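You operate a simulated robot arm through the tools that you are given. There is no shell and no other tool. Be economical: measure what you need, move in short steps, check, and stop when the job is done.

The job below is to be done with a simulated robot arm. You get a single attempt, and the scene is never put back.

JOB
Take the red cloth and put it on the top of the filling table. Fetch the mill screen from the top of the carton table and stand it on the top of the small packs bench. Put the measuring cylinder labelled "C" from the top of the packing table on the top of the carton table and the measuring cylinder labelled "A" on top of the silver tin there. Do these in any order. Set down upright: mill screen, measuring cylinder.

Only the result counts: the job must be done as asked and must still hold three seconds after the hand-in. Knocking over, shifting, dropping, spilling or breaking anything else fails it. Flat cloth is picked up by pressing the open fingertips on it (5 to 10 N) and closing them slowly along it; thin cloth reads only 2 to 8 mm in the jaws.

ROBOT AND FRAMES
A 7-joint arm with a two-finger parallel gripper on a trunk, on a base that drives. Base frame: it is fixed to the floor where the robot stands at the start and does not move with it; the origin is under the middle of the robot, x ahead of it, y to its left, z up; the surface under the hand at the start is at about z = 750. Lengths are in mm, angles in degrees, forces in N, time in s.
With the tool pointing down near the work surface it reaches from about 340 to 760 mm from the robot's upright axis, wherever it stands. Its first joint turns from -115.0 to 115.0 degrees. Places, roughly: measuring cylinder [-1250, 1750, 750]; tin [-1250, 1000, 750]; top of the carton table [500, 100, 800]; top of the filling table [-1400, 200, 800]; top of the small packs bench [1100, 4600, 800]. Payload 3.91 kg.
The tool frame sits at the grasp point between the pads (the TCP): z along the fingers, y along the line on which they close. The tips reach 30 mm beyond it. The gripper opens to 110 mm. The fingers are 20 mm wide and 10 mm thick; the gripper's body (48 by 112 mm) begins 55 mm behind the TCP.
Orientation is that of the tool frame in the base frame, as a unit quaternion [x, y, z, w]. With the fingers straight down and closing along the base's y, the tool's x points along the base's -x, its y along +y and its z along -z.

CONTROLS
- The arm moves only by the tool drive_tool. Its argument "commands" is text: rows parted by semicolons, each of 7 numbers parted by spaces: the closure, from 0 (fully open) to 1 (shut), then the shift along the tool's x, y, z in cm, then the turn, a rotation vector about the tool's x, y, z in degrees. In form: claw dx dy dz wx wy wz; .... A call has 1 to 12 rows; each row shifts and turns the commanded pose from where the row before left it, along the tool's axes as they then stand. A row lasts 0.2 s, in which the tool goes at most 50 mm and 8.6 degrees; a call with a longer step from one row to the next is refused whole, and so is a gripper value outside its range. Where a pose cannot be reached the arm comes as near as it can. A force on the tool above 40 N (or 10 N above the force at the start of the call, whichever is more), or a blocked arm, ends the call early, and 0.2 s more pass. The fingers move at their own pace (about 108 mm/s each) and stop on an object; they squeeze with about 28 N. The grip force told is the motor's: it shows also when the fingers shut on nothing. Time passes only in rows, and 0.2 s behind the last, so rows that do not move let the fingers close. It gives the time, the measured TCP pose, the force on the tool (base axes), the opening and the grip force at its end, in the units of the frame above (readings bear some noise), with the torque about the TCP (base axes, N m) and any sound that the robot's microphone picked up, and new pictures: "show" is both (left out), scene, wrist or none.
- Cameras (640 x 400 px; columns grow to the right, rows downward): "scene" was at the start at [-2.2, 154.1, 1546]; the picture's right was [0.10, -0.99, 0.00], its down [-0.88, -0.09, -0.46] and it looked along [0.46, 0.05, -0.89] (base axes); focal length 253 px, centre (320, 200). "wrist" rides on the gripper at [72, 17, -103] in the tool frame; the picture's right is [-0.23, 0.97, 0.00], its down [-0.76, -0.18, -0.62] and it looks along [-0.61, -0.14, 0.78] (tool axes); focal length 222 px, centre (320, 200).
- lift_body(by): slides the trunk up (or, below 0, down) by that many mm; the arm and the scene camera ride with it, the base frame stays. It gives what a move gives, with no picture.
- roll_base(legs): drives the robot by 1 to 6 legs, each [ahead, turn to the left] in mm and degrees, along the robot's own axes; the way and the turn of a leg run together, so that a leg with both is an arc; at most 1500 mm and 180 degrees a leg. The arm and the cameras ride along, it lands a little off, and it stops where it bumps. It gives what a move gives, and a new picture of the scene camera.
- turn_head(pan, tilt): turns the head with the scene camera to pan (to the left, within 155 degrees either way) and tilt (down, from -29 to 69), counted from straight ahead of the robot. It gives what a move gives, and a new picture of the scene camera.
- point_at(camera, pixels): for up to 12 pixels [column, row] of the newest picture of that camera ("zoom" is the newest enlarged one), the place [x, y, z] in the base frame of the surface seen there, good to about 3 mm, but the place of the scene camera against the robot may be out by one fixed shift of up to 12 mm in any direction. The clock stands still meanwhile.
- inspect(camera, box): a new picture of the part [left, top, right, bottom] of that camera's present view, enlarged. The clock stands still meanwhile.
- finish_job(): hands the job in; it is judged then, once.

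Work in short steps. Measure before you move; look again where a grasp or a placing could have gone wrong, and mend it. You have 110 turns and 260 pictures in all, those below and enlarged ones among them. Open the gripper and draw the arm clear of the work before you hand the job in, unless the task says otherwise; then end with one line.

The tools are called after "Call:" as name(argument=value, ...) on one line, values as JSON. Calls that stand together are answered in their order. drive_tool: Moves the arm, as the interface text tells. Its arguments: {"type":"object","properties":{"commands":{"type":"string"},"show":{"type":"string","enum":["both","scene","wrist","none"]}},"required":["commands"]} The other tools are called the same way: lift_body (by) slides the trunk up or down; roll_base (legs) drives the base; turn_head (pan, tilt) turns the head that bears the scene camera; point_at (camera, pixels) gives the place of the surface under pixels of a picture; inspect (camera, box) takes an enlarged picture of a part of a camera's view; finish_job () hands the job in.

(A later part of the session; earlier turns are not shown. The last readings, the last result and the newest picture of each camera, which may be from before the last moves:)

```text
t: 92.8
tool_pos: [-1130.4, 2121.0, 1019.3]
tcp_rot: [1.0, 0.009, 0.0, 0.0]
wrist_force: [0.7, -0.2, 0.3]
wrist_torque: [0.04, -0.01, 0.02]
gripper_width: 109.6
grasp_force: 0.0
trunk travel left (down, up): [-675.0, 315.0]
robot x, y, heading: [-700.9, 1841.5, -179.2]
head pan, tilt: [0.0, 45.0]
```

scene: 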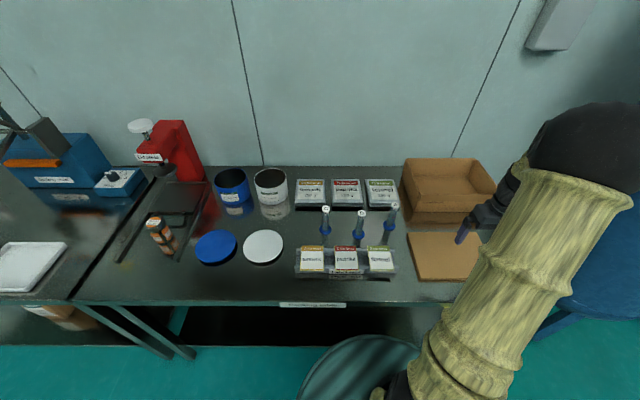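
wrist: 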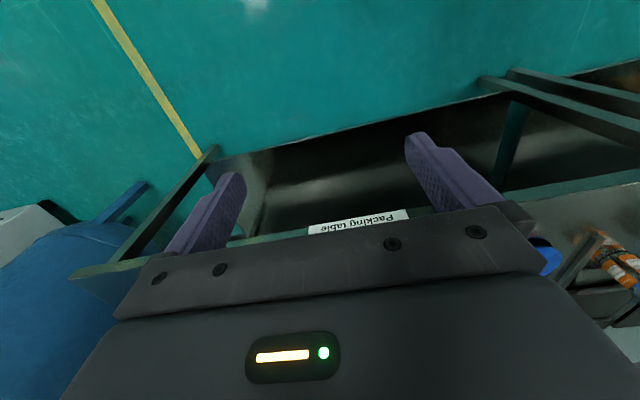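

I move the hand to y≈1930, x≈-1170 so that the wrist camera sees A.

Call:
drive_tool(commands="0 -0.8 3.8 0 0 0 0;0 -0.8 3.8 0 0 0 0;0 -0.8 3.8 0 0 0 0;0 -0.8 3.8 0 0 0 0;0 -0.8 3.8 0 0 0 0;0 0 0 0 0 0 0", show="wrist")

Call:
inspect(camera="wrist", box=[160, 20, 480, 220])

```text
t: 94.2
tool_pos: [-1167.2, 1929.0, 1019.2]
tcp_rot: [1.0, 0.009, 0.001, 0.0]
wrist_force: [0.2, 0.1, -0.1]
wrist_torque: [0.02, 0.02, 0.0]
gripper_width: 110.1
grasp_force: 0.3
trunk travel left (down, up): [-675.0, 315.0]
robot x, y, heading: [-698.1, 1844.1, -179.3]
head pan, tilt: [0.0, 45.0]
```

wrist: 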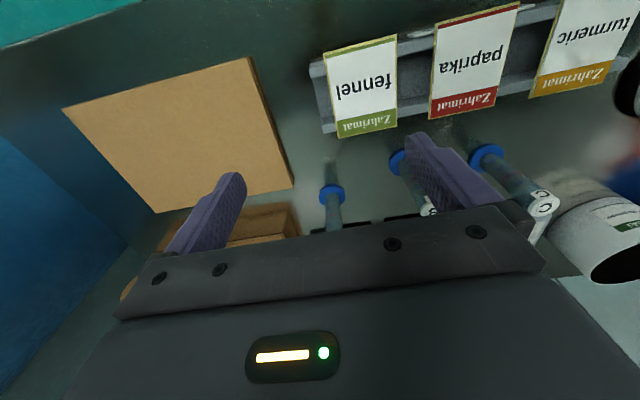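

```text
2.00 times, centred on (320, 120) of wrist
```

zoom: 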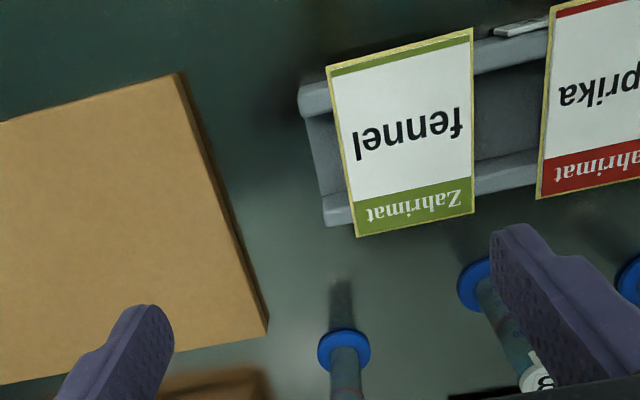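

A's base rim shows at (332,192), C's at (486,155); I measure them.

Call:
point_at(camera="wrist", pixels=[[322, 194], [343, 192], [332, 187], [334, 205], [335, 220], [476, 155], [490, 148], [481, 152], [515, 182], [542, 208], [332, 170], [270, 150]])

```text
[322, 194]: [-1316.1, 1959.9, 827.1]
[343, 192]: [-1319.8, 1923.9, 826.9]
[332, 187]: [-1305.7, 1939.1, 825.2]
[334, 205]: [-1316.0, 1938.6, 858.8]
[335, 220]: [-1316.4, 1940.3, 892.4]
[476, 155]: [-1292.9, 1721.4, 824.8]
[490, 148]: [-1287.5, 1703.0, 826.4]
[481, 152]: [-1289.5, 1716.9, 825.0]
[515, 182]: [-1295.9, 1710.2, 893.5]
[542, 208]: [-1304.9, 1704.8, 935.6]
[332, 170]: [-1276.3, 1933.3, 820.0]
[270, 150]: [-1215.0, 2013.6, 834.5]
```

A's axis ≈(-1326,1941), table 819, top ≈935. I move above it, and lower to TCP z≈897, with jaws half open.

Call:
drive_tool(commands="0.3 -4 -0.4 0 0 0 0;0.3 -4 -0.4 0 0 0 0;0.3 -4 -0.4 0 0 0 0;0.3 -3.9 -0.3 0 0 0 0;0.3 0 0 0 0 0 0;0.3 0 0 3.2 0 0 0;0.3 0 0 0 0 0 0", show="both")

```text
t: 95.8
tool_pos: [-1325.4, 1942.4, 986.8]
tcp_rot: [1.0, 0.008, 0.0, 0.0]
wrist_force: [0.3, -0.6, 0.2]
wrist_torque: [0.0, -0.01, -0.03]
gripper_width: 77.0
grasp_force: 0.1
trunk travel left (down, up): [-675.0, 315.0]
robot x, y, heading: [-698.7, 1843.0, -179.2]
head pan, tilt: [0.0, 45.0]
```

scene: 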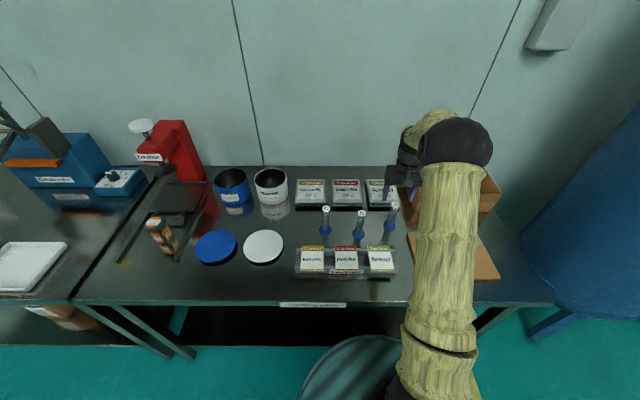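
wrist: 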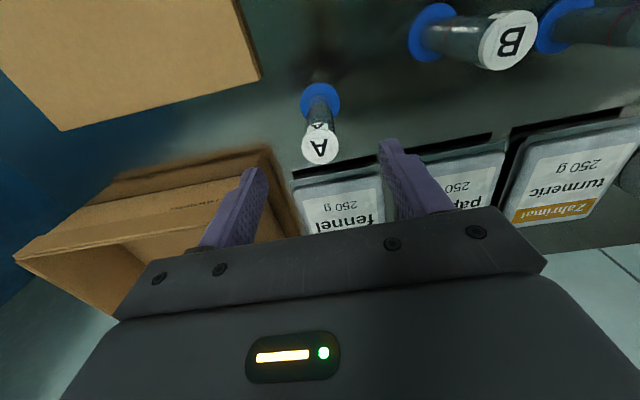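

The label confirms A. I check its top centre and the box edge near the left finger.

Call:
point_at(camera="wrist", pixels=[[319, 138], [310, 147], [330, 147], [318, 155], [270, 160], [285, 190], [150, 170], [293, 175]])

```text
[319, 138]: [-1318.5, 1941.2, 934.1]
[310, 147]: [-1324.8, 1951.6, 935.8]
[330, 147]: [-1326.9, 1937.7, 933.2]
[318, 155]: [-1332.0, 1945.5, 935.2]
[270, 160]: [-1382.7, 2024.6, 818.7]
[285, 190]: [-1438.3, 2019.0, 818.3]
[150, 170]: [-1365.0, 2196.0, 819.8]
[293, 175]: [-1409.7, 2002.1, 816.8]
```

Aligned within 1 mm. I lower 9 cm, and close gently.

Call:
drive_tool(commands="0.3 0 0 4 0 0 0;0.3 0 0 4 0 0 0;0.3 0 0 1 0 0 0;0.3 0 0 0 0 0 0;0.6 0 0 0 0 0 0;0.8 0 0 0 0 0 0;1 0 0 0 0 0 0;1 0 0 0 0 0 0;1 0 0 0 0 0 0", show="wrist")

```text
t: 97.8
tool_pos: [-1327.3, 1943.0, 896.9]
tcp_rot: [1.0, 0.008, -0.001, 0.0]
wrist_force: [0.3, 0.3, -0.3]
wrist_torque: [-0.02, 0.01, 0.01]
gripper_width: 27.1
grasp_force: 28.4
trunk travel left (down, up): [-675.0, 315.0]
robot x, y, heading: [-697.6, 1844.9, -179.3]
head pan, tilt: [0.0, 45.0]
```

wrist: 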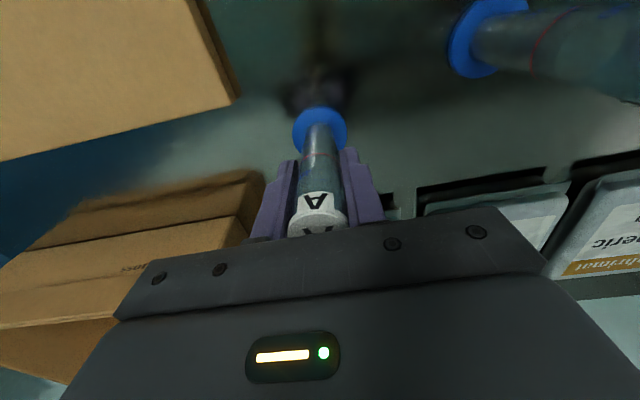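

Gripped at 27 mm. I lift 16 cm, draw it back, then drive to the tin's spot.

Call:
drive_tool(commands="1 0 0 -2 0 0 0;1 0 0 -4 0 0 0;1 0 0 -4.5 0 0 0;1 0 0 -4.5 0 0 0;1 4 1 0 0 0 0;1 4 2 0 0 0 0;1 4 2 0 0 0 0;1 3 2 0 0 0 0;1 0 0 0 0 0 0", show="wrist")

Call:
roll_base(legs=[[-250, 0], [0, 89.2], [720, 0], [0, -90]])

Call:
turn_head(pan=5, tilt=40)

```text
t: 99.8
tool_pos: [-1176.0, 1875.4, 1048.7]
tcp_rot: [1.0, 0.009, 0.0, 0.0]
wrist_force: [-0.2, -0.5, -0.8]
wrist_torque: [0.04, -0.02, -0.02]
gripper_width: 27.2
grasp_force: 28.3
trunk travel left (down, up): [-675.0, 315.0]
robot x, y, heading: [-697.4, 1844.4, -179.1]
head pan, tilt: [0.0, 45.0]
```

wrist: 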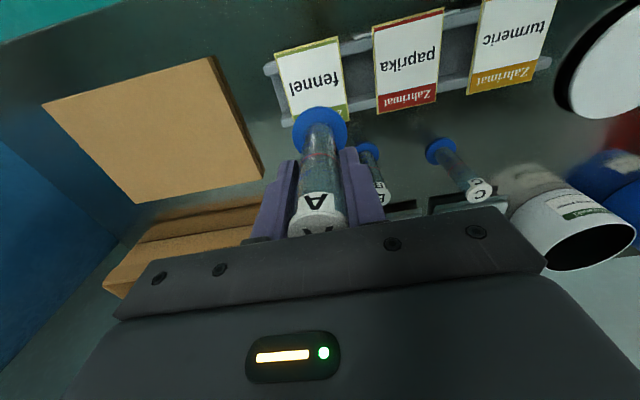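

```text
t: 117.0
tool_pos: [-922.2, 1160.5, 1047.9]
tcp_rot: [1.0, 0.01, -0.001, -0.001]
wrist_force: [0.5, 0.6, -0.5]
wrist_torque: [-0.06, -0.03, -0.03]
gripper_width: 26.7
grasp_force: 27.9
trunk travel left (down, up): [-675.0, 315.0]
robot x, y, heading: [-446.0, 1133.1, -179.1]
head pan, tilt: [0.0, 45.0]
```

scene: 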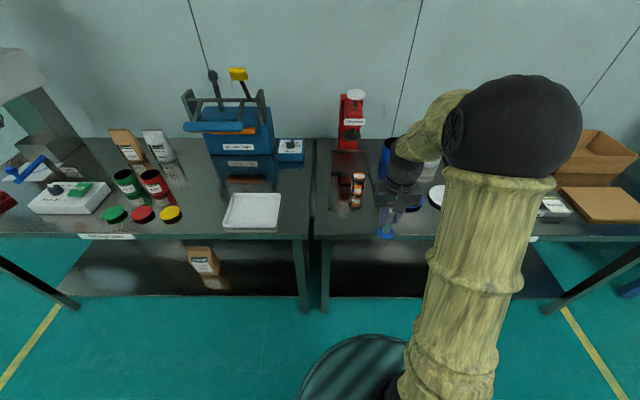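

```text
t: 117.7
tool_pos: [-922.6, 1160.6, 1048.3]
tcp_rot: [1.0, 0.011, 0.0, -0.001]
wrist_force: [0.1, -0.8, -1.8]
wrist_torque: [0.04, 0.03, 0.01]
gripper_width: 26.8
grasp_force: 27.6
trunk travel left (down, up): [-675.0, 315.0]
robot x, y, heading: [-443.6, 1126.7, -179.2]
head pan, tilt: [5.0, 40.0]
```

scene: 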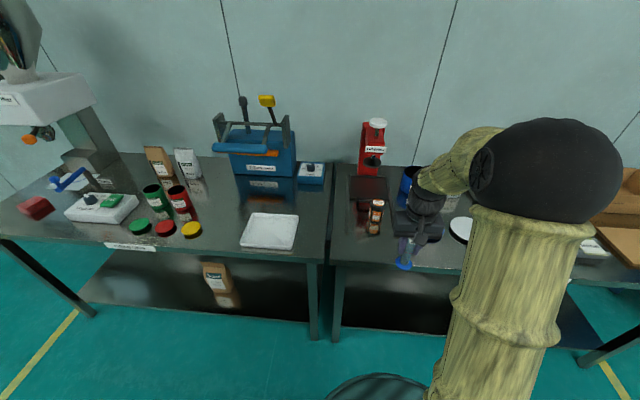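

I inspect the tin and drive on 180 mm.

Call:
inspect(camera="scene", box=[320, 160, 420, 250])

Call:
roll_base(legs=[[190, 0]])

Call:
inspect(camera="wrist", box=[160, 0, 480, 240])

Call:
inspect(camera="scene", box=[330, 160, 450, 250])

```text
4.44 times, centred on (370, 205) of scene
```

zoom: 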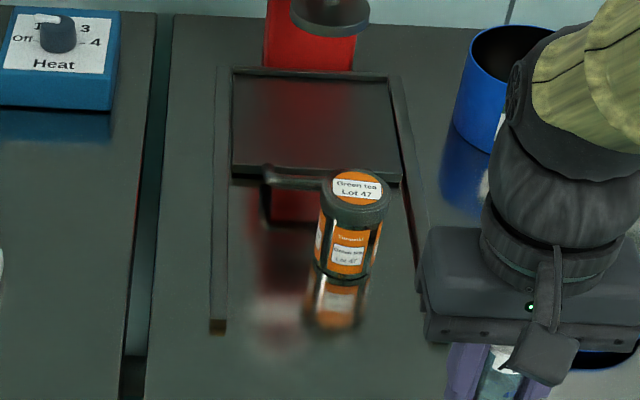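

```text
t: 119.4
tool_pos: [-1113.2, 1158.0, 1048.0]
tcp_rot: [1.0, 0.011, 0.0, 0.0]
wrist_force: [-0.4, -0.1, -1.3]
wrist_torque: [-0.02, -0.01, 0.0]
gripper_width: 27.0
grasp_force: 27.9
trunk travel left (down, up): [-675.0, 315.0]
robot x, y, heading: [-636.7, 1126.2, -179.3]
head pan, tilt: [5.0, 40.0]
```

scene: 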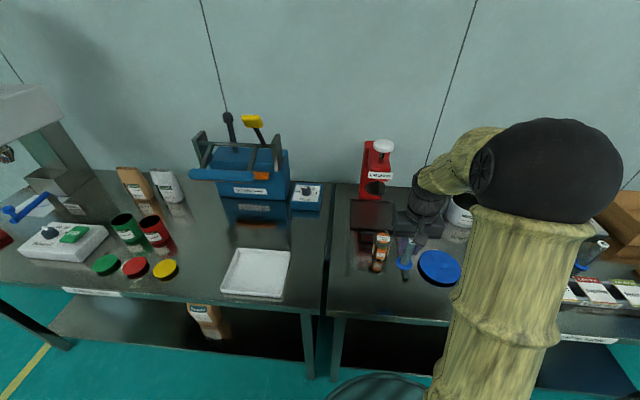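

```text
1.67 times, centred on (320, 120) of wrist
```

zoom: 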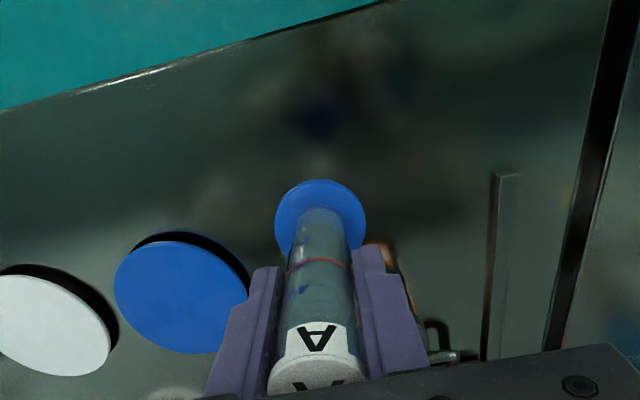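

```text
4.44 times, centred on (390, 205) of scene
```

zoom: 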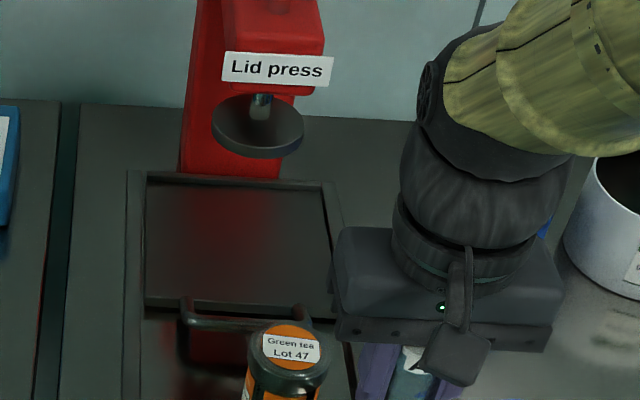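

I measure the tin's top, and note the scene-vs-wrist offset using the table and lids.

Call:
point_at(camera="scene", pixels=[[375, 238], [382, 234], [390, 239], [382, 243], [382, 238], [440, 266], [405, 266], [409, 262]])

Call:
drive_tool(commands="1 2 -3 0 0 0 0;1 2 -3 0 0 0 0;1 0 -3 0 0 0 0;1 0 0 0 0 0 0", show="both")

```text
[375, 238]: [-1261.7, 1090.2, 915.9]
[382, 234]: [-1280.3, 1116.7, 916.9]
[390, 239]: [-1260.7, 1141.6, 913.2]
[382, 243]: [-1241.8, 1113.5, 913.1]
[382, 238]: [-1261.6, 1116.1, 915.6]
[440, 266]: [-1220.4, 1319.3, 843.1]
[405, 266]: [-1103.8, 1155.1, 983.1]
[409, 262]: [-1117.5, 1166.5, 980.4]
```

```text
t: 120.4
tool_pos: [-1073.4, 1248.9, 1048.4]
tcp_rot: [1.0, 0.011, 0.0, 0.0]
wrist_force: [0.4, -0.4, -1.2]
wrist_torque: [0.0, 0.0, 0.03]
gripper_width: 27.1
grasp_force: 28.0
trunk travel left (down, up): [-675.0, 315.0]
robot x, y, heading: [-632.0, 1126.9, -179.2]
head pan, tilt: [5.0, 40.0]
```

scene: 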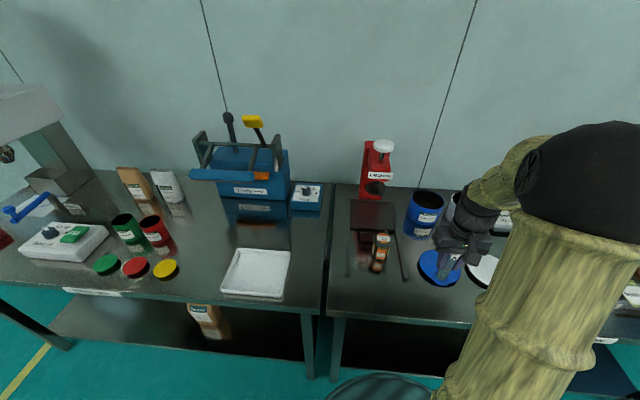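
wrist: 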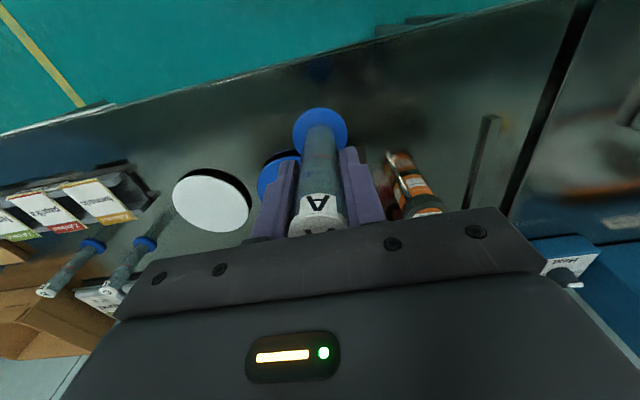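

The gripper hides the tin's top from the wrist camera; I draw back 8 cm to see it.

Call:
drive_tool(commands="1 4 0 0 0 0 0;1 4 0 0 0 0 0;1 0 0 0 0 0 0", show="wrist")

Call:
inspect(camera="wrist", box=[340, 130, 500, 230])

```text
t: 121.2
tool_pos: [-993.9, 1250.4, 1049.8]
tcp_rot: [1.0, 0.01, 0.0, 0.0]
wrist_force: [-0.6, -0.2, -1.1]
wrist_torque: [0.01, 0.03, -0.02]
gripper_width: 27.1
grasp_force: 28.3
trunk travel left (down, up): [-675.0, 315.0]
robot x, y, heading: [-636.5, 1130.1, -178.7]
head pan, tilt: [5.0, 40.0]
```

wrist: 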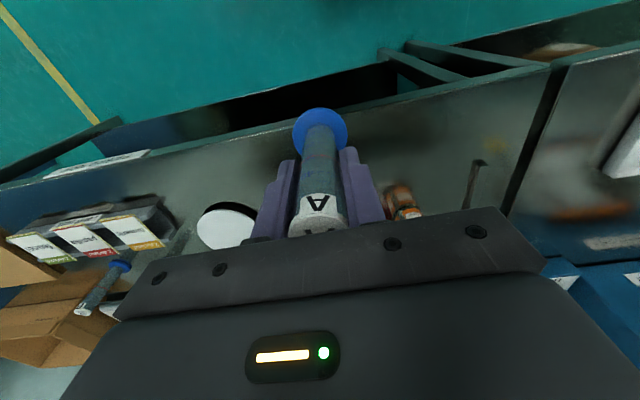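

```text
4.00 times, centred on (420, 180) of wrist
```

zoom: 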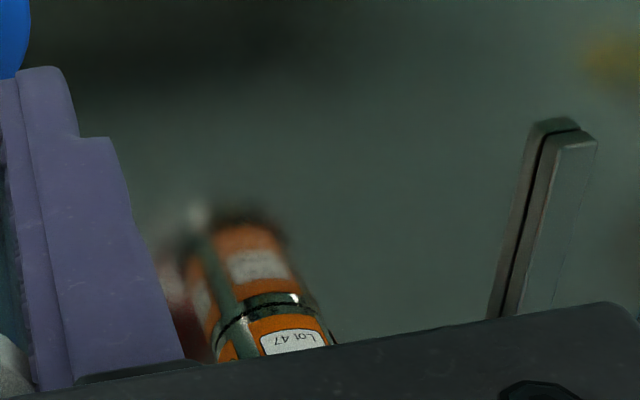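

To see the tin's top I must go further forward instead; I advance 23 cm at the same height (bottom of A ~970, above all nearby).

Call:
drive_tool(commands="1 -4.5 0 0 0 0 0;1 -4.5 0 0 0 0 0;1 -4.5 0 0 0 0 0;1 -4.5 0 0 0 0 0;1 -4.5 0 0 0 0 0;1 -1 0 0 0 0 0;1 0 0 0 0 0 0", show="wrist")

Call:
inspect(camera="wrist", box=[340, 40, 500, 160])

```text
t: 122.8
tool_pos: [-1229.0, 1245.7, 1049.2]
tcp_rot: [1.0, 0.01, 0.0, 0.001]
wrist_force: [-0.3, -0.2, -0.5]
wrist_torque: [-0.01, -0.01, -0.01]
gripper_width: 26.6
grasp_force: 28.3
trunk travel left (down, up): [-675.0, 315.0]
robot x, y, heading: [-634.2, 1126.2, -178.9]
head pan, tilt: [5.0, 40.0]
```

wrist: 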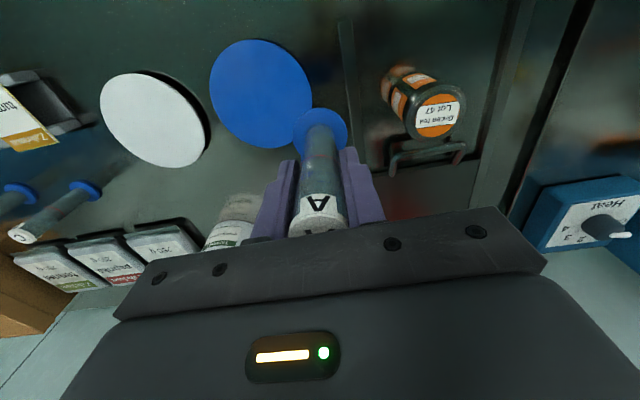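

```text
3.33 times, centred on (420, 100) of wrist
```

zoom: 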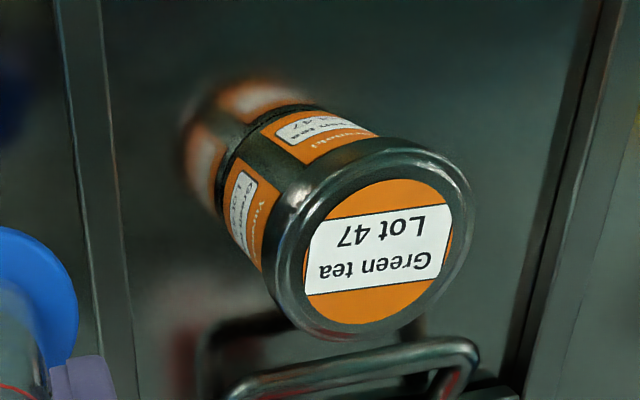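

A silver tin with a lid, good. I measure the lid's rim and centre.

Call:
point_at(camera="wrist", pixels=[[437, 115], [463, 106], [413, 121], [437, 92], [433, 138], [437, 105], [437, 127], [320, 112], [330, 112], [300, 132], [342, 130]])

```text
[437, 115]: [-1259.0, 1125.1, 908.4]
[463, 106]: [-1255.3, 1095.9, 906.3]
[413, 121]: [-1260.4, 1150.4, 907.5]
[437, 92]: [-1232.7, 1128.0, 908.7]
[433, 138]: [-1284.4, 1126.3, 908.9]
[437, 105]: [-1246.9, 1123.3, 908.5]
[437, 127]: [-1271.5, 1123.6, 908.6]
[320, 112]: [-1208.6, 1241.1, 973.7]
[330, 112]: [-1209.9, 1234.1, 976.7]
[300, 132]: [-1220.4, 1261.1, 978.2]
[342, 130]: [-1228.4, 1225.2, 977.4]
```

Lid centre (-1259,1124), z≈908.5; A's bottom sits 78 below the TCP. I move over it and lower to just above.

Call:
drive_tool(commands="1 -0.8 3 0 0 0 0;1 -0.8 3 0 0 0 0;1 -0.8 3 0 0 0 0;1 -0.8 3.1 0 0 0 0;1 0 0 0 0 0 0;1 0 0 3 0 0 0;1 0 0 2 0 0 0;1 0 0 0 0 0 0;1 0 0 0 0 0 0", show="both")

Call:
inspect(camera="wrist", box=[240, 60, 400, 180])

```text
t: 124.8
tool_pos: [-1257.4, 1123.0, 999.3]
tcp_rot: [1.0, 0.01, 0.0, -0.001]
wrist_force: [-0.7, 0.1, -1.5]
wrist_torque: [-0.04, -0.02, -0.04]
gripper_width: 26.8
grasp_force: 27.8
trunk travel left (down, up): [-675.0, 315.0]
robot x, y, heading: [-636.6, 1128.6, -178.9]
head pan, tilt: [5.0, 40.0]
```

scene: 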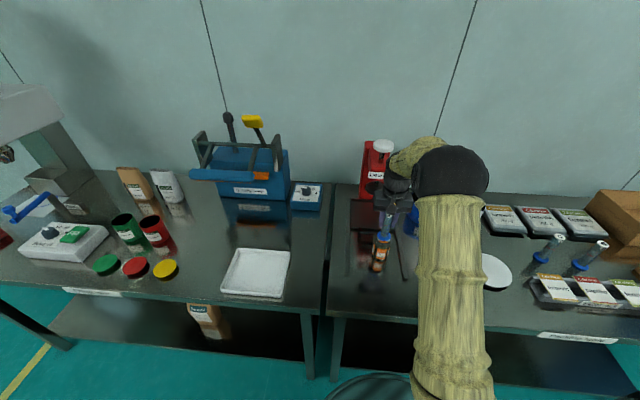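
wrist: 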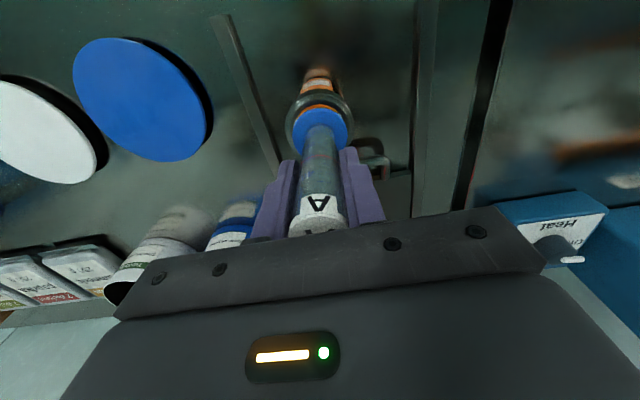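

```text
3.33 times, centred on (320, 120) of wrist
```

zoom: 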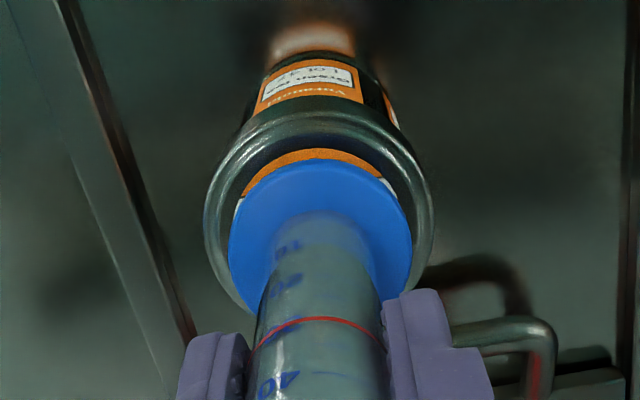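

Centred. I lower 10 mm in small steps watching force.

Call:
drive_tool(commands="1 0 0 0.5 0 0 0;1 0 0 0.3 0 0 0;1 0 0 0.2 0 0 0;1 0 0 0 0 0 0;1 0 0 0 0 0 0", show="none")

Call:
drive_tool(commands="1 0 0 0.1 0 0 0;1 0 0 0.1 0 0 0;1 0 0 0 0 0 0", show="wrist")

Call:
inspect(camera="wrist", box=[240, 60, 400, 180])

```text
t: 126.0
tool_pos: [-1258.2, 1123.8, 988.5]
tcp_rot: [1.0, 0.011, 0.0, -0.001]
wrist_force: [0.9, -0.2, -1.4]
wrist_torque: [-0.02, 0.04, -0.03]
gripper_width: 26.8
grasp_force: 27.4
trunk travel left (down, up): [-675.0, 315.0]
robot x, y, heading: [-634.0, 1125.8, -178.9]
head pan, tilt: [5.0, 40.0]
```

```text
t: 126.8
tool_pos: [-1258.8, 1123.8, 986.9]
tcp_rot: [1.0, 0.011, 0.0, 0.0]
wrist_force: [-0.3, -0.5, -1.1]
wrist_torque: [0.0, 0.0, -0.01]
gripper_width: 26.5
grasp_force: 27.8
trunk travel left (down, up): [-675.0, 315.0]
robot x, y, heading: [-634.6, 1127.0, -179.0]
head pan, tilt: [5.0, 40.0]
```

wrist: 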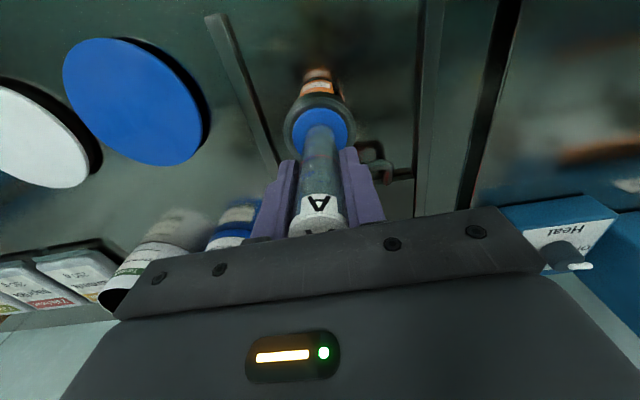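

```text
3.33 times, centred on (320, 120) of wrist
```

zoom: 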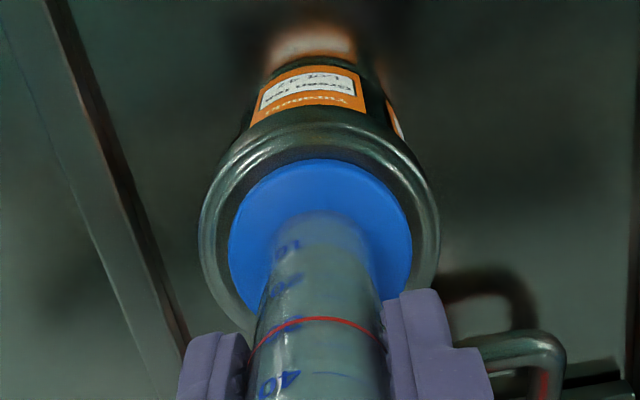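

Still no contact; I creep 1 mm steps further.

Call:
drive_tool(commands="1 0 0 0.1 0 0 0;1 0 0 0 0 0 0", show="none")

Call:
drive_tool(commands="1 0 0 0.1 0 0 0;1 0 0 0 0 0 0", show="none")

Call:
drive_tool(commands="1 0 0 0.1 0 0 0;1 0 0 0 0 0 0", show="none")

```text
t: 127.4
tool_pos: [-1258.5, 1123.9, 986.3]
tcp_rot: [1.0, 0.01, -0.001, 0.0]
wrist_force: [1.3, 0.6, 8.1]
wrist_torque: [0.02, -0.15, 0.06]
gripper_width: 26.6
grasp_force: 27.8
trunk travel left (down, up): [-675.0, 315.0]
robot x, y, heading: [-633.7, 1127.5, -179.0]
head pan, tilt: [5.0, 40.0]
```

```text
t: 128.0
tool_pos: [-1258.1, 1123.1, 985.8]
tcp_rot: [1.0, 0.01, -0.002, 0.0]
wrist_force: [-0.8, -0.3, 18.4]
wrist_torque: [-0.03, -0.06, 0.06]
gripper_width: 26.9
grasp_force: 28.0
trunk travel left (down, up): [-675.0, 315.0]
robot x, y, heading: [-634.7, 1126.0, -179.1]
head pan, tilt: [5.0, 40.0]
```

```text
t: 128.6
tool_pos: [-1257.5, 1122.7, 985.9]
tcp_rot: [1.0, 0.01, -0.003, 0.0]
wrist_force: [-2.1, 0.0, 27.8]
wrist_torque: [-0.02, 0.02, 0.16]
gripper_width: 26.8
grasp_force: 28.4
trunk travel left (down, up): [-675.0, 315.0]
robot x, y, heading: [-640.3, 1124.8, -179.2]
head pan, tilt: [5.0, 40.0]
```

Contact, pressed 28 N; I ease up 2.5 mm, then open gradually and check.

Call:
drive_tool(commands="1 0 0 -0.15 0 0 0;1 0 0 -0.1 0 0 0;1 0 0 0 0 0 0;1 0 0 0 0 0 0", show="none")

Call:
drive_tool(commands="0.72 0 0 0 0 0 0;0.68 0 0 0 0 0 0;0.6 0 0 0 0 0 0;0.5 0 0 0 0 0 0;0.4 0 0 0 0 0 0;0.4 0 0 0 0 0 0", show="wrist")

```text
t: 129.6
tool_pos: [-1257.1, 1123.0, 986.2]
tcp_rot: [1.0, 0.01, 0.001, 0.0]
wrist_force: [-1.4, 0.4, 8.4]
wrist_torque: [0.04, 0.15, 0.01]
gripper_width: 26.8
grasp_force: 28.2
trunk travel left (down, up): [-675.0, 315.0]
robot x, y, heading: [-636.6, 1129.4, -179.5]
head pan, tilt: [5.0, 40.0]
```

```text
t: 131.0
tool_pos: [-1257.8, 1122.8, 986.3]
tcp_rot: [1.0, 0.01, -0.001, 0.0]
wrist_force: [-0.5, 0.1, 0.3]
wrist_torque: [0.01, 0.01, -0.01]
gripper_width: 65.9
grasp_force: 0.1
trunk travel left (down, up): [-675.0, 315.0]
robot x, y, heading: [-634.5, 1129.2, -179.1]
head pan, tilt: [5.0, 40.0]
```

wrist: 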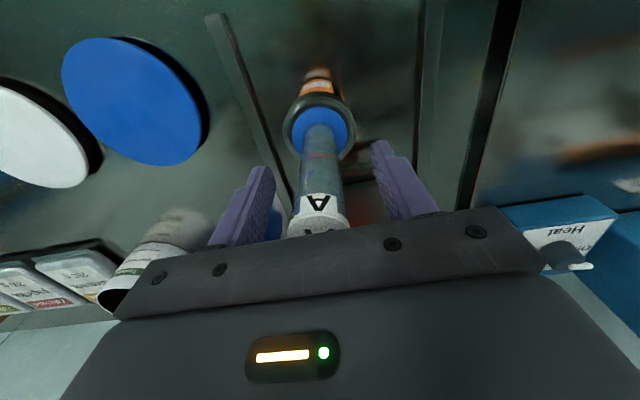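

A stands on its own. I raise straight up 16 cm and draw back.

Call:
drive_tool(commands="0.4 0 0 -2 0 0 0;0.4 0 0 -4 0 0 0;0.4 0 0 -4 0 0 0;0.4 0 0 -4 0 0 0;0.4 0 0 -2 0 0 0;0.4 4 0 0 0 0 0;0.4 4 0 0 0 0 0;0.4 4 0 0 0 0 0;0.4 4 0 0 0 0 0;0.4 0 0 0 0 0 0", show="scene")

Call:
inspect(camera="scene", box=[330, 180, 450, 290])

```text
t: 133.2
tool_pos: [-1099.7, 1127.8, 1146.1]
tcp_rot: [1.0, 0.01, 0.0, 0.0]
wrist_force: [0.4, -0.1, -0.2]
wrist_torque: [0.0, -0.02, 0.0]
gripper_width: 66.0
grasp_force: 0.1
trunk travel left (down, up): [-675.0, 315.0]
robot x, y, heading: [-630.6, 1125.0, -179.2]
head pan, tilt: [5.0, 40.0]
```

scene: 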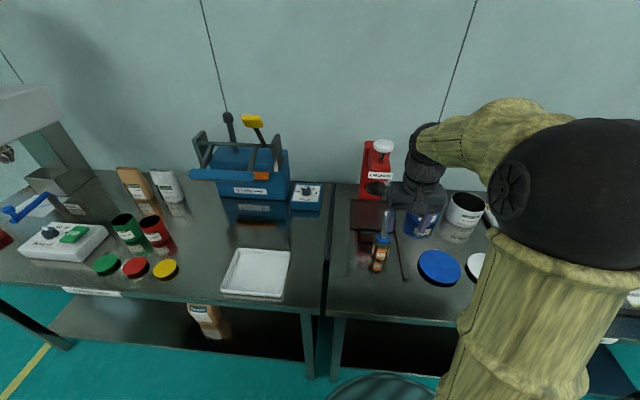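

```text
3.64 times, centred on (390, 235) of scene
```

zoom: 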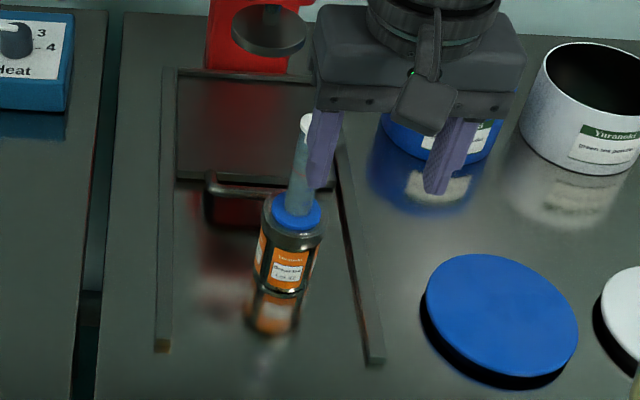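

A stands upright on the tin. Next: drive to face C.

Call:
roll_base(legs=[[-250, 0], [0, -90.8], [570, 0], [0, 90], [280, 0]])

```text
t: 151.6
tool_pos: [-1127.5, 1717.6, 1145.4]
tcp_rot: [1.0, 0.0, 0.0, 0.0]
wrist_force: [-0.6, -0.5, -0.2]
wrist_torque: [0.04, 0.01, 0.04]
gripper_width: 66.0
grasp_force: 0.1
trunk travel left (down, up): [-675.0, 315.0]
robot x, y, heading: [-660.5, 1704.9, 179.9]
head pan, tilt: [5.0, 40.0]
```

scene: 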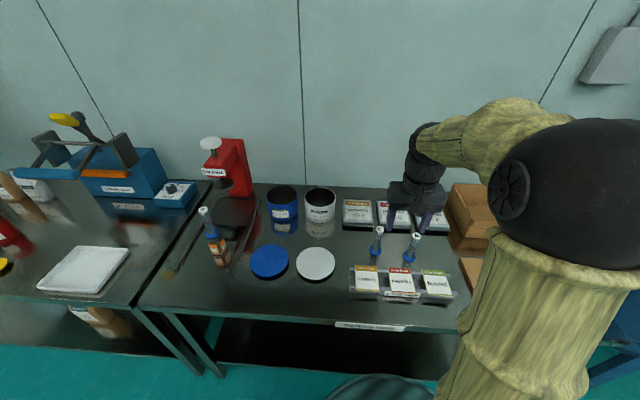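

I move above C (≈(-1303,1706)) and down to z≈990 to check.

Call:
drive_tool(commands="0.3 -4.4 0.3 0 0 0 0;0.3 -4.4 0.3 0 0 0 0;0.3 -4.4 0.3 0 0 0 0;0.3 -4.4 0.3 0 0 0 0;0.3 0 0 4 0 0 0;0.3 0 0 4 0 0 0;0.3 0 0 4 0 0 0;0.3 0 0 3.5 0 0 0;0.3 0 0 0 0 0 0", show="wrist")

```text
t: 153.6
tool_pos: [-1304.6, 1705.0, 990.3]
tcp_rot: [1.0, 0.0, 0.0, 0.0]
wrist_force: [1.0, -0.2, -0.2]
wrist_torque: [0.01, 0.01, -0.06]
gripper_width: 76.9
grasp_force: 0.1
trunk travel left (down, up): [-675.0, 315.0]
robot x, y, heading: [-662.4, 1707.9, 179.7]
head pan, tilt: [5.0, 40.0]
```

wrist: 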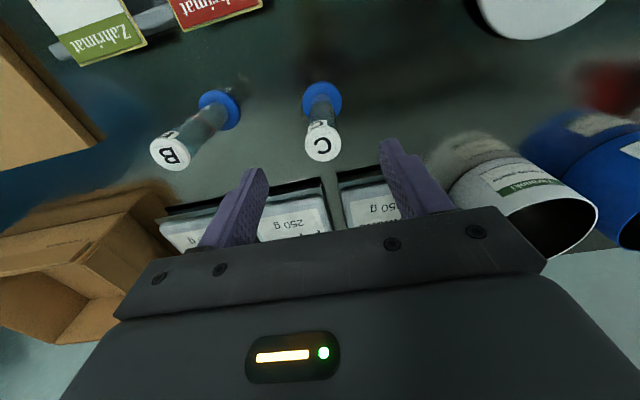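

C's label is clear at (322,142). I measure its top edges.

Call:
point_at(camera="wrist", pixels=[[308, 143], [337, 141], [322, 131], [322, 155], [322, 143]])

```text
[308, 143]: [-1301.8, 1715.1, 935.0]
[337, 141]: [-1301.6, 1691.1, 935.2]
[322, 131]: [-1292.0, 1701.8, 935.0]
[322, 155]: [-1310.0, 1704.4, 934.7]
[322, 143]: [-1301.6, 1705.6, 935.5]
```

Centre (-1301.5,1703). Small correction, lower 9.3 cm and close.

Call:
drive_tool(commands="0.3 0.2 0.2 4 0 0 0;0.3 0 0 4 0 0 0;0.3 0 0 1.3 0 0 0;0.3 0 0 0 0 0 0;0.6 0 0 0 0 0 0;0.8 0 0 0 0 0 0;1 0 0 0 0 0 0;1 0 0 0 0 0 0;1 0 0 0 0 0 0", show="none")

Call:
drive_tool(commands="1 0 0 -2 0 0 0;1 0 0 -4 0 0 0;1 0 0 -4.5 0 0 0;1 0 0 -4.5 0 0 0;1 4.5 0 -1 0 0 0;1 4.5 0 0 0 0 0;1 4.5 0 0 0 0 0;1 4.5 0 0 0 0 0;1 2 0 0 0 0 0;1 0 0 0 0 0 0", show="both")

```text
t: 155.6
tool_pos: [-1300.5, 1702.7, 898.2]
tcp_rot: [1.0, 0.0, 0.0, 0.0]
wrist_force: [0.5, -0.3, 0.5]
wrist_torque: [-0.02, 0.03, 0.0]
gripper_width: 26.8
grasp_force: 28.2
trunk travel left (down, up): [-675.0, 315.0]
robot x, y, heading: [-658.5, 1708.7, 179.7]
head pan, tilt: [5.0, 40.0]
```

```text
t: 157.8
tool_pos: [-1102.2, 1704.0, 1058.7]
tcp_rot: [1.0, -0.001, 0.0, 0.0]
wrist_force: [-0.4, -0.2, -1.7]
wrist_torque: [0.0, -0.03, 0.02]
gripper_width: 27.0
grasp_force: 27.5
trunk travel left (down, up): [-675.0, 315.0]
robot x, y, heading: [-662.5, 1711.1, 180.1]
head pan, tilt: [5.0, 40.0]
```

scene: 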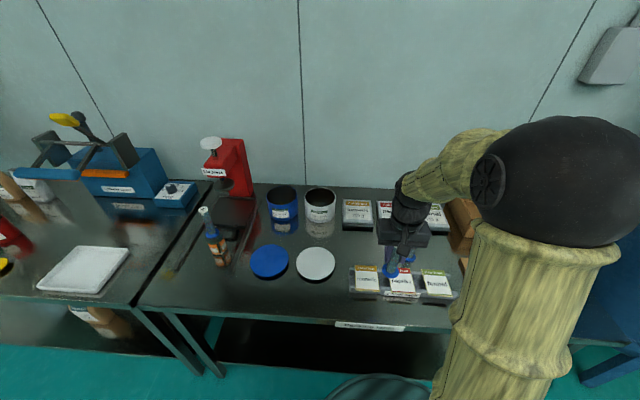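
wrist: 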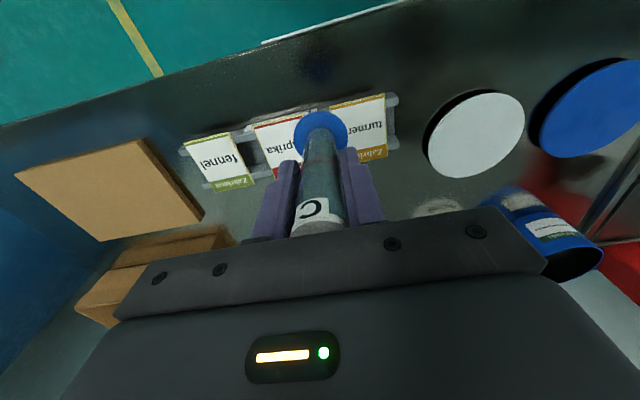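

C is held. I drive back to in front of the carton table.

Call:
roll_base(legs=[[-300, 0], [0, 90], [855, 0], [855, 0], [0, 90]])

Call:
turn_head(pan=0, tilt=45)

```text
t: 180.9
tool_pos: [76.5, 1.0, 1058.8]
tcp_rot: [0.0, 1.0, 0.0, 0.0]
wrist_force: [0.0, -0.1, -1.0]
wrist_torque: [0.01, -0.02, 0.01]
gripper_width: 26.6
grasp_force: 28.4
trunk travel left (down, up): [-675.0, 315.0]
robot x, y, heading: [-362.0, -1.2, -0.1]
head pan, tilt: [5.0, 40.0]
```

scene: 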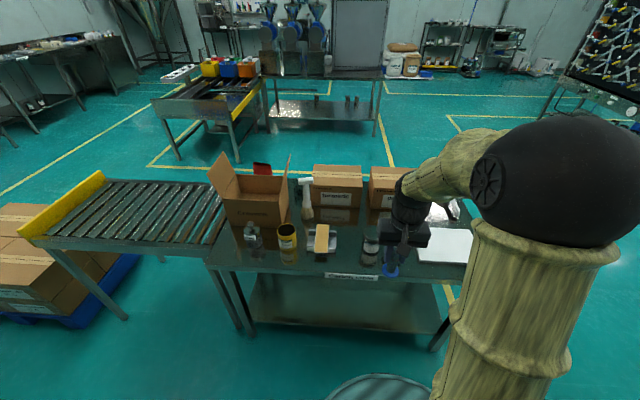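

```text
t: 181.6
tool_pos: [76.8, 1.5, 1058.1]
tcp_rot: [0.001, 1.0, 0.001, 0.0]
wrist_force: [1.0, -0.3, 0.1]
wrist_torque: [0.02, 0.0, 0.02]
gripper_width: 26.5
grasp_force: 27.4
trunk travel left (down, up): [-675.0, 315.0]
robot x, y, heading: [-364.1, 2.3, -0.1]
head pan, tilt: [0.0, 45.0]
```

scene: 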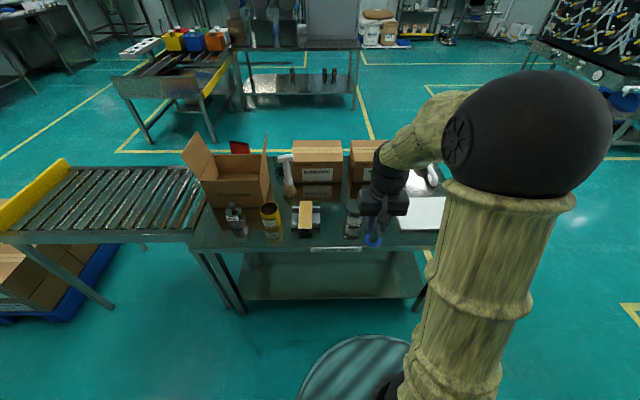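

I drive ahead 345 mm; hand will be over the table at about (422,0).

Call:
roll_base(legs=[[345, 0]])

Call:
drive_tool(commands="1 0 -2.5 0 0 0 0;1 0 -2.5 0 0 0 0;1 0 0 0 0 0 0", show="wrist")

```text
t: 184.1
tool_pos: [427.6, -1.3, 1058.2]
tcp_rot: [0.001, 1.0, 0.0, 0.0]
wrist_force: [0.3, -0.4, -0.9]
wrist_torque: [0.02, -0.01, 0.01]
gripper_width: 26.4
grasp_force: 27.7
trunk travel left (down, up): [-675.0, 315.0]
robot x, y, heading: [-17.9, -3.9, -0.3]
head pan, tilt: [0.0, 45.0]
```

scene: 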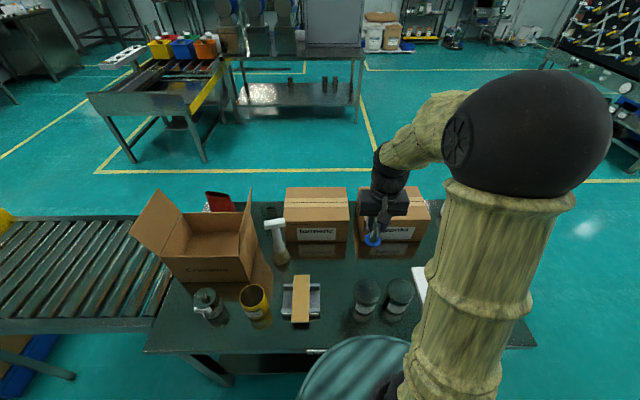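

```text
t: 184.9
tool_pos: [427.6, -50.4, 1057.8]
tcp_rot: [0.0, 1.0, 0.0, 0.001]
wrist_force: [-0.1, -0.2, -1.1]
wrist_torque: [-0.03, -0.02, -0.02]
gripper_width: 26.6
grasp_force: 28.2
trunk travel left (down, up): [-675.0, 315.0]
robot x, y, heading: [-11.8, -5.6, -0.3]
head pan, tilt: [0.0, 45.0]
```

wrist: 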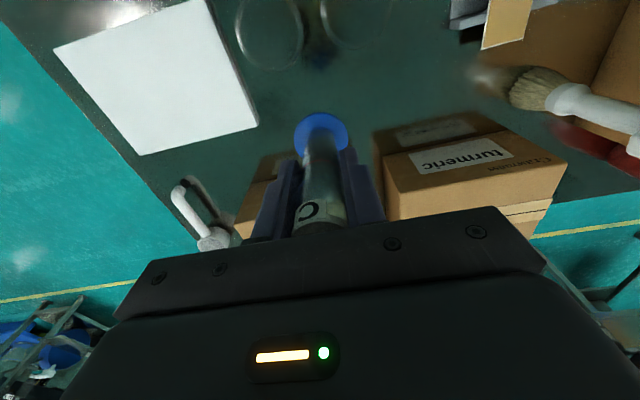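

I measure the table and the cartons' front faces around the target spot.

Call:
point_at(camera="wrist", pixels=[[320, 95], [290, 110], [360, 110], [270, 165], [395, 190], [250, 215], [270, 150], [380, 140]])

```text
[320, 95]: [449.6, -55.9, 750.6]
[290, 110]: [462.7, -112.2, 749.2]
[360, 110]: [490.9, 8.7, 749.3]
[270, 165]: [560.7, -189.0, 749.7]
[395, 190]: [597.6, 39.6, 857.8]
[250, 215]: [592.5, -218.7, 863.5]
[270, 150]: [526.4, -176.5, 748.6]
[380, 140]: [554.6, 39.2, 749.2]
```

Spot (470,-50) is clear. I move 4.2 cm ahead and lower to ~10 mm above the table.

Call:
drive_tool(commands="1 -4.2 0 0 0 0 0;1 0 0 4.5 0 0 0;1 0 0 4.5 0 0 0;1 0 0 4.5 0 0 0;1 0 0 4.5 0 0 0;1 0 0 3 0 0 0;1 0 0 0.9 0 0 0;1 0 0 0 0 0 0", show="wrist")

Call:
drive_tool(commands="1 0 0 0.4 0 0 0;1 0 0 0.2 0 0 0;1 0 0 0.1 0 0 0;1 0 0 0 0 0 0", show="none")

Call:
drive_tool(commands="1 0 0 0.1 0 0 0;1 0 0 0 0 0 0", show="none")

```text
t: 186.7
tool_pos: [470.0, -51.7, 839.3]
tcp_rot: [0.001, 1.0, -0.001, 0.0]
wrist_force: [0.7, 1.0, -0.9]
wrist_torque: [0.02, -0.02, 0.0]
gripper_width: 26.5
grasp_force: 27.7
trunk travel left (down, up): [-675.0, 315.0]
robot x, y, heading: [-9.4, -3.4, -0.4]
head pan, tilt: [0.0, 45.0]
```

wrist: 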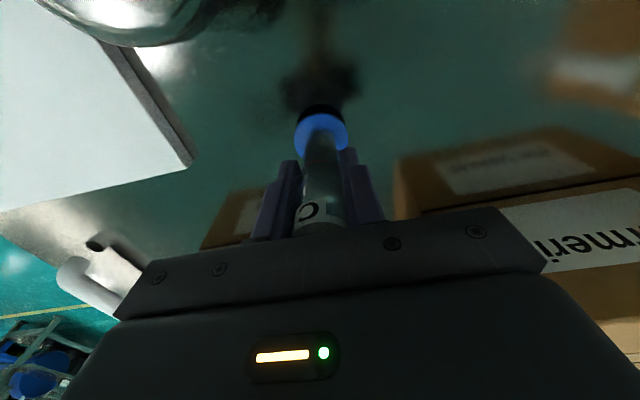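

```text
t: 187.7
tool_pos: [469.4, -50.6, 831.8]
tcp_rot: [-0.001, 1.0, 0.0, 0.0]
wrist_force: [0.0, 1.5, -2.0]
wrist_torque: [0.02, 0.01, 0.02]
gripper_width: 26.5
grasp_force: 27.6
trunk travel left (down, up): [-675.0, 315.0]
robot x, y, heading: [-10.9, -1.2, 0.0]
head pan, tilt: [0.0, 45.0]
```

```text
t: 188.3
tool_pos: [469.8, -50.9, 831.6]
tcp_rot: [0.001, 1.0, 0.0, 0.001]
wrist_force: [0.3, 0.0, -2.0]
wrist_torque: [0.01, -0.02, -0.01]
gripper_width: 26.5
grasp_force: 28.2
trunk travel left (down, up): [-675.0, 315.0]
robot x, y, heading: [-12.5, -3.7, -0.4]
head pan, tilt: [0.0, 45.0]
```

No contact yet; creeping on in 1 mm steps.

Call:
drive_tool(commands="1 0 0 0.1 0 0 0;1 0 0 0 0 0 0", show="none")

Call:
drive_tool(commands="1 0 0 0.1 0 0 0;1 0 0 0 0 0 0", show="none")

Call:
drive_tool(commands="1 0 0 0.1 0 0 0;1 0 0 0 0 0 0", show="none")

```text
t: 188.9
tool_pos: [469.1, -50.8, 829.4]
tcp_rot: [0.0, 1.0, 0.0, 0.0]
wrist_force: [0.6, 0.2, -0.9]
wrist_torque: [0.0, -0.02, 0.0]
gripper_width: 26.7
grasp_force: 28.1
trunk travel left (down, up): [-675.0, 315.0]
robot x, y, heading: [-13.7, -3.8, -0.4]
head pan, tilt: [0.0, 45.0]
```

```text
t: 189.5
tool_pos: [469.3, -51.0, 829.2]
tcp_rot: [0.001, 1.0, 0.0, 0.0]
wrist_force: [0.5, -0.6, -1.4]
wrist_torque: [-0.02, 0.01, 0.05]
gripper_width: 26.7
grasp_force: 27.8
trunk travel left (down, up): [-675.0, 315.0]
robot x, y, heading: [-8.6, -4.4, -0.4]
head pan, tilt: [0.0, 45.0]
```

```text
t: 190.1
tool_pos: [469.1, -51.4, 828.5]
tcp_rot: [0.0, 1.0, 0.001, 0.0]
wrist_force: [1.2, 0.7, -2.0]
wrist_torque: [0.03, -0.02, 0.01]
gripper_width: 26.8
grasp_force: 28.0
trunk travel left (down, up): [-675.0, 315.0]
robot x, y, heading: [-15.7, -5.6, -0.3]
head pan, tilt: [0.0, 45.0]
```

Still free; two more.

Call:
drive_tool(commands="1 0 0 0.1 0 0 0;1 0 0 0 0 0 0", show="none")

Call:
drive_tool(commands="1 0 0 0.1 0 0 0;1 0 0 0 0 0 0", show="none")

```text
t: 190.7
tool_pos: [469.5, -52.0, 827.9]
tcp_rot: [0.001, 1.0, 0.0, 0.001]
wrist_force: [0.1, -1.2, 9.5]
wrist_torque: [-0.01, 0.11, -0.02]
gripper_width: 26.7
grasp_force: 27.9
trunk travel left (down, up): [-675.0, 315.0]
robot x, y, heading: [-8.5, -8.6, -0.4]
head pan, tilt: [0.0, 45.0]
```

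```text
t: 191.3
tool_pos: [468.8, -50.9, 827.6]
tcp_rot: [0.001, 1.0, 0.0, 0.001]
wrist_force: [0.3, -1.2, 21.7]
wrist_torque: [-0.01, 0.09, -0.04]
gripper_width: 26.5
grasp_force: 28.3
trunk travel left (down, up): [-675.0, 315.0]
robot x, y, heading: [-11.6, -3.5, -0.5]
head pan, tilt: [0.0, 45.0]
```

Contact. I ease up 1.5 mm, open gradually, and raise.

Call:
drive_tool(commands="1 0 0 -0.15 0 0 0;1 0 0 0 0 0 0;0.72 0 0 0 0 0 0;0.68 0 0 0 0 0 0;0.6 0 0 0 0 0 0;0.5 0 0 0 0 0 0;0.4 0 0 0 0 0 0;0.4 0 0 0 0 0 0", show="none")

Call:
drive_tool(commands="0.4 0 0 -2 0 0 0;0.4 0 0 -4 0 0 0;0.4 0 0 -4 0 0 0;0.4 0 0 -4 0 0 0;0.4 0 0 -4.5 0 0 0;0.4 0 0 -4.5 0 0 0;0 0 0 0 0 0 0", show="both")

```text
t: 193.1
tool_pos: [469.3, -51.4, 827.7]
tcp_rot: [0.001, 1.0, 0.0, 0.0]
wrist_force: [0.3, 0.9, -0.4]
wrist_torque: [0.01, 0.02, 0.03]
gripper_width: 66.0
grasp_force: 0.1
trunk travel left (down, up): [-675.0, 315.0]
robot x, y, heading: [-10.4, -3.7, -0.2]
head pan, tilt: [0.0, 45.0]
```

```text
t: 194.7
tool_pos: [469.6, -50.7, 1056.9]
tcp_rot: [0.0, 1.0, 0.0, 0.0]
wrist_force: [0.0, 0.5, 0.6]
wrist_torque: [-0.04, 0.01, -0.02]
gripper_width: 110.0
grasp_force: 0.0
trunk travel left (down, up): [-675.0, 315.0]
robot x, y, heading: [-13.7, -3.7, -0.3]
head pan, tilt: [0.0, 45.0]
```

scene: 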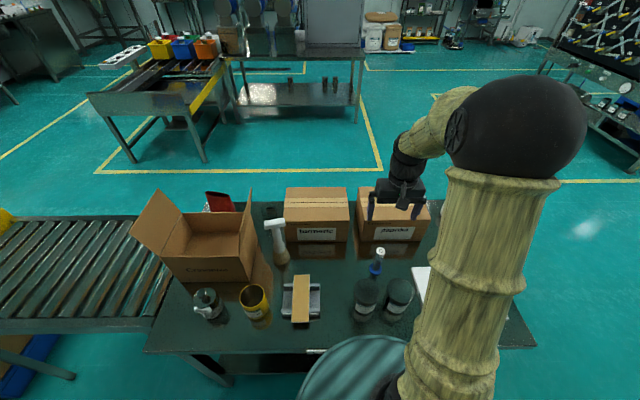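
wrist: 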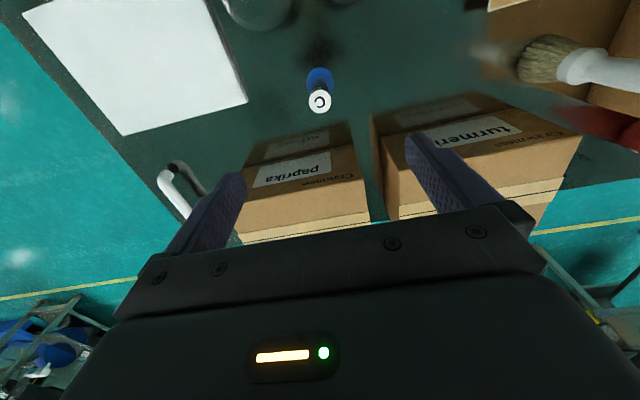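

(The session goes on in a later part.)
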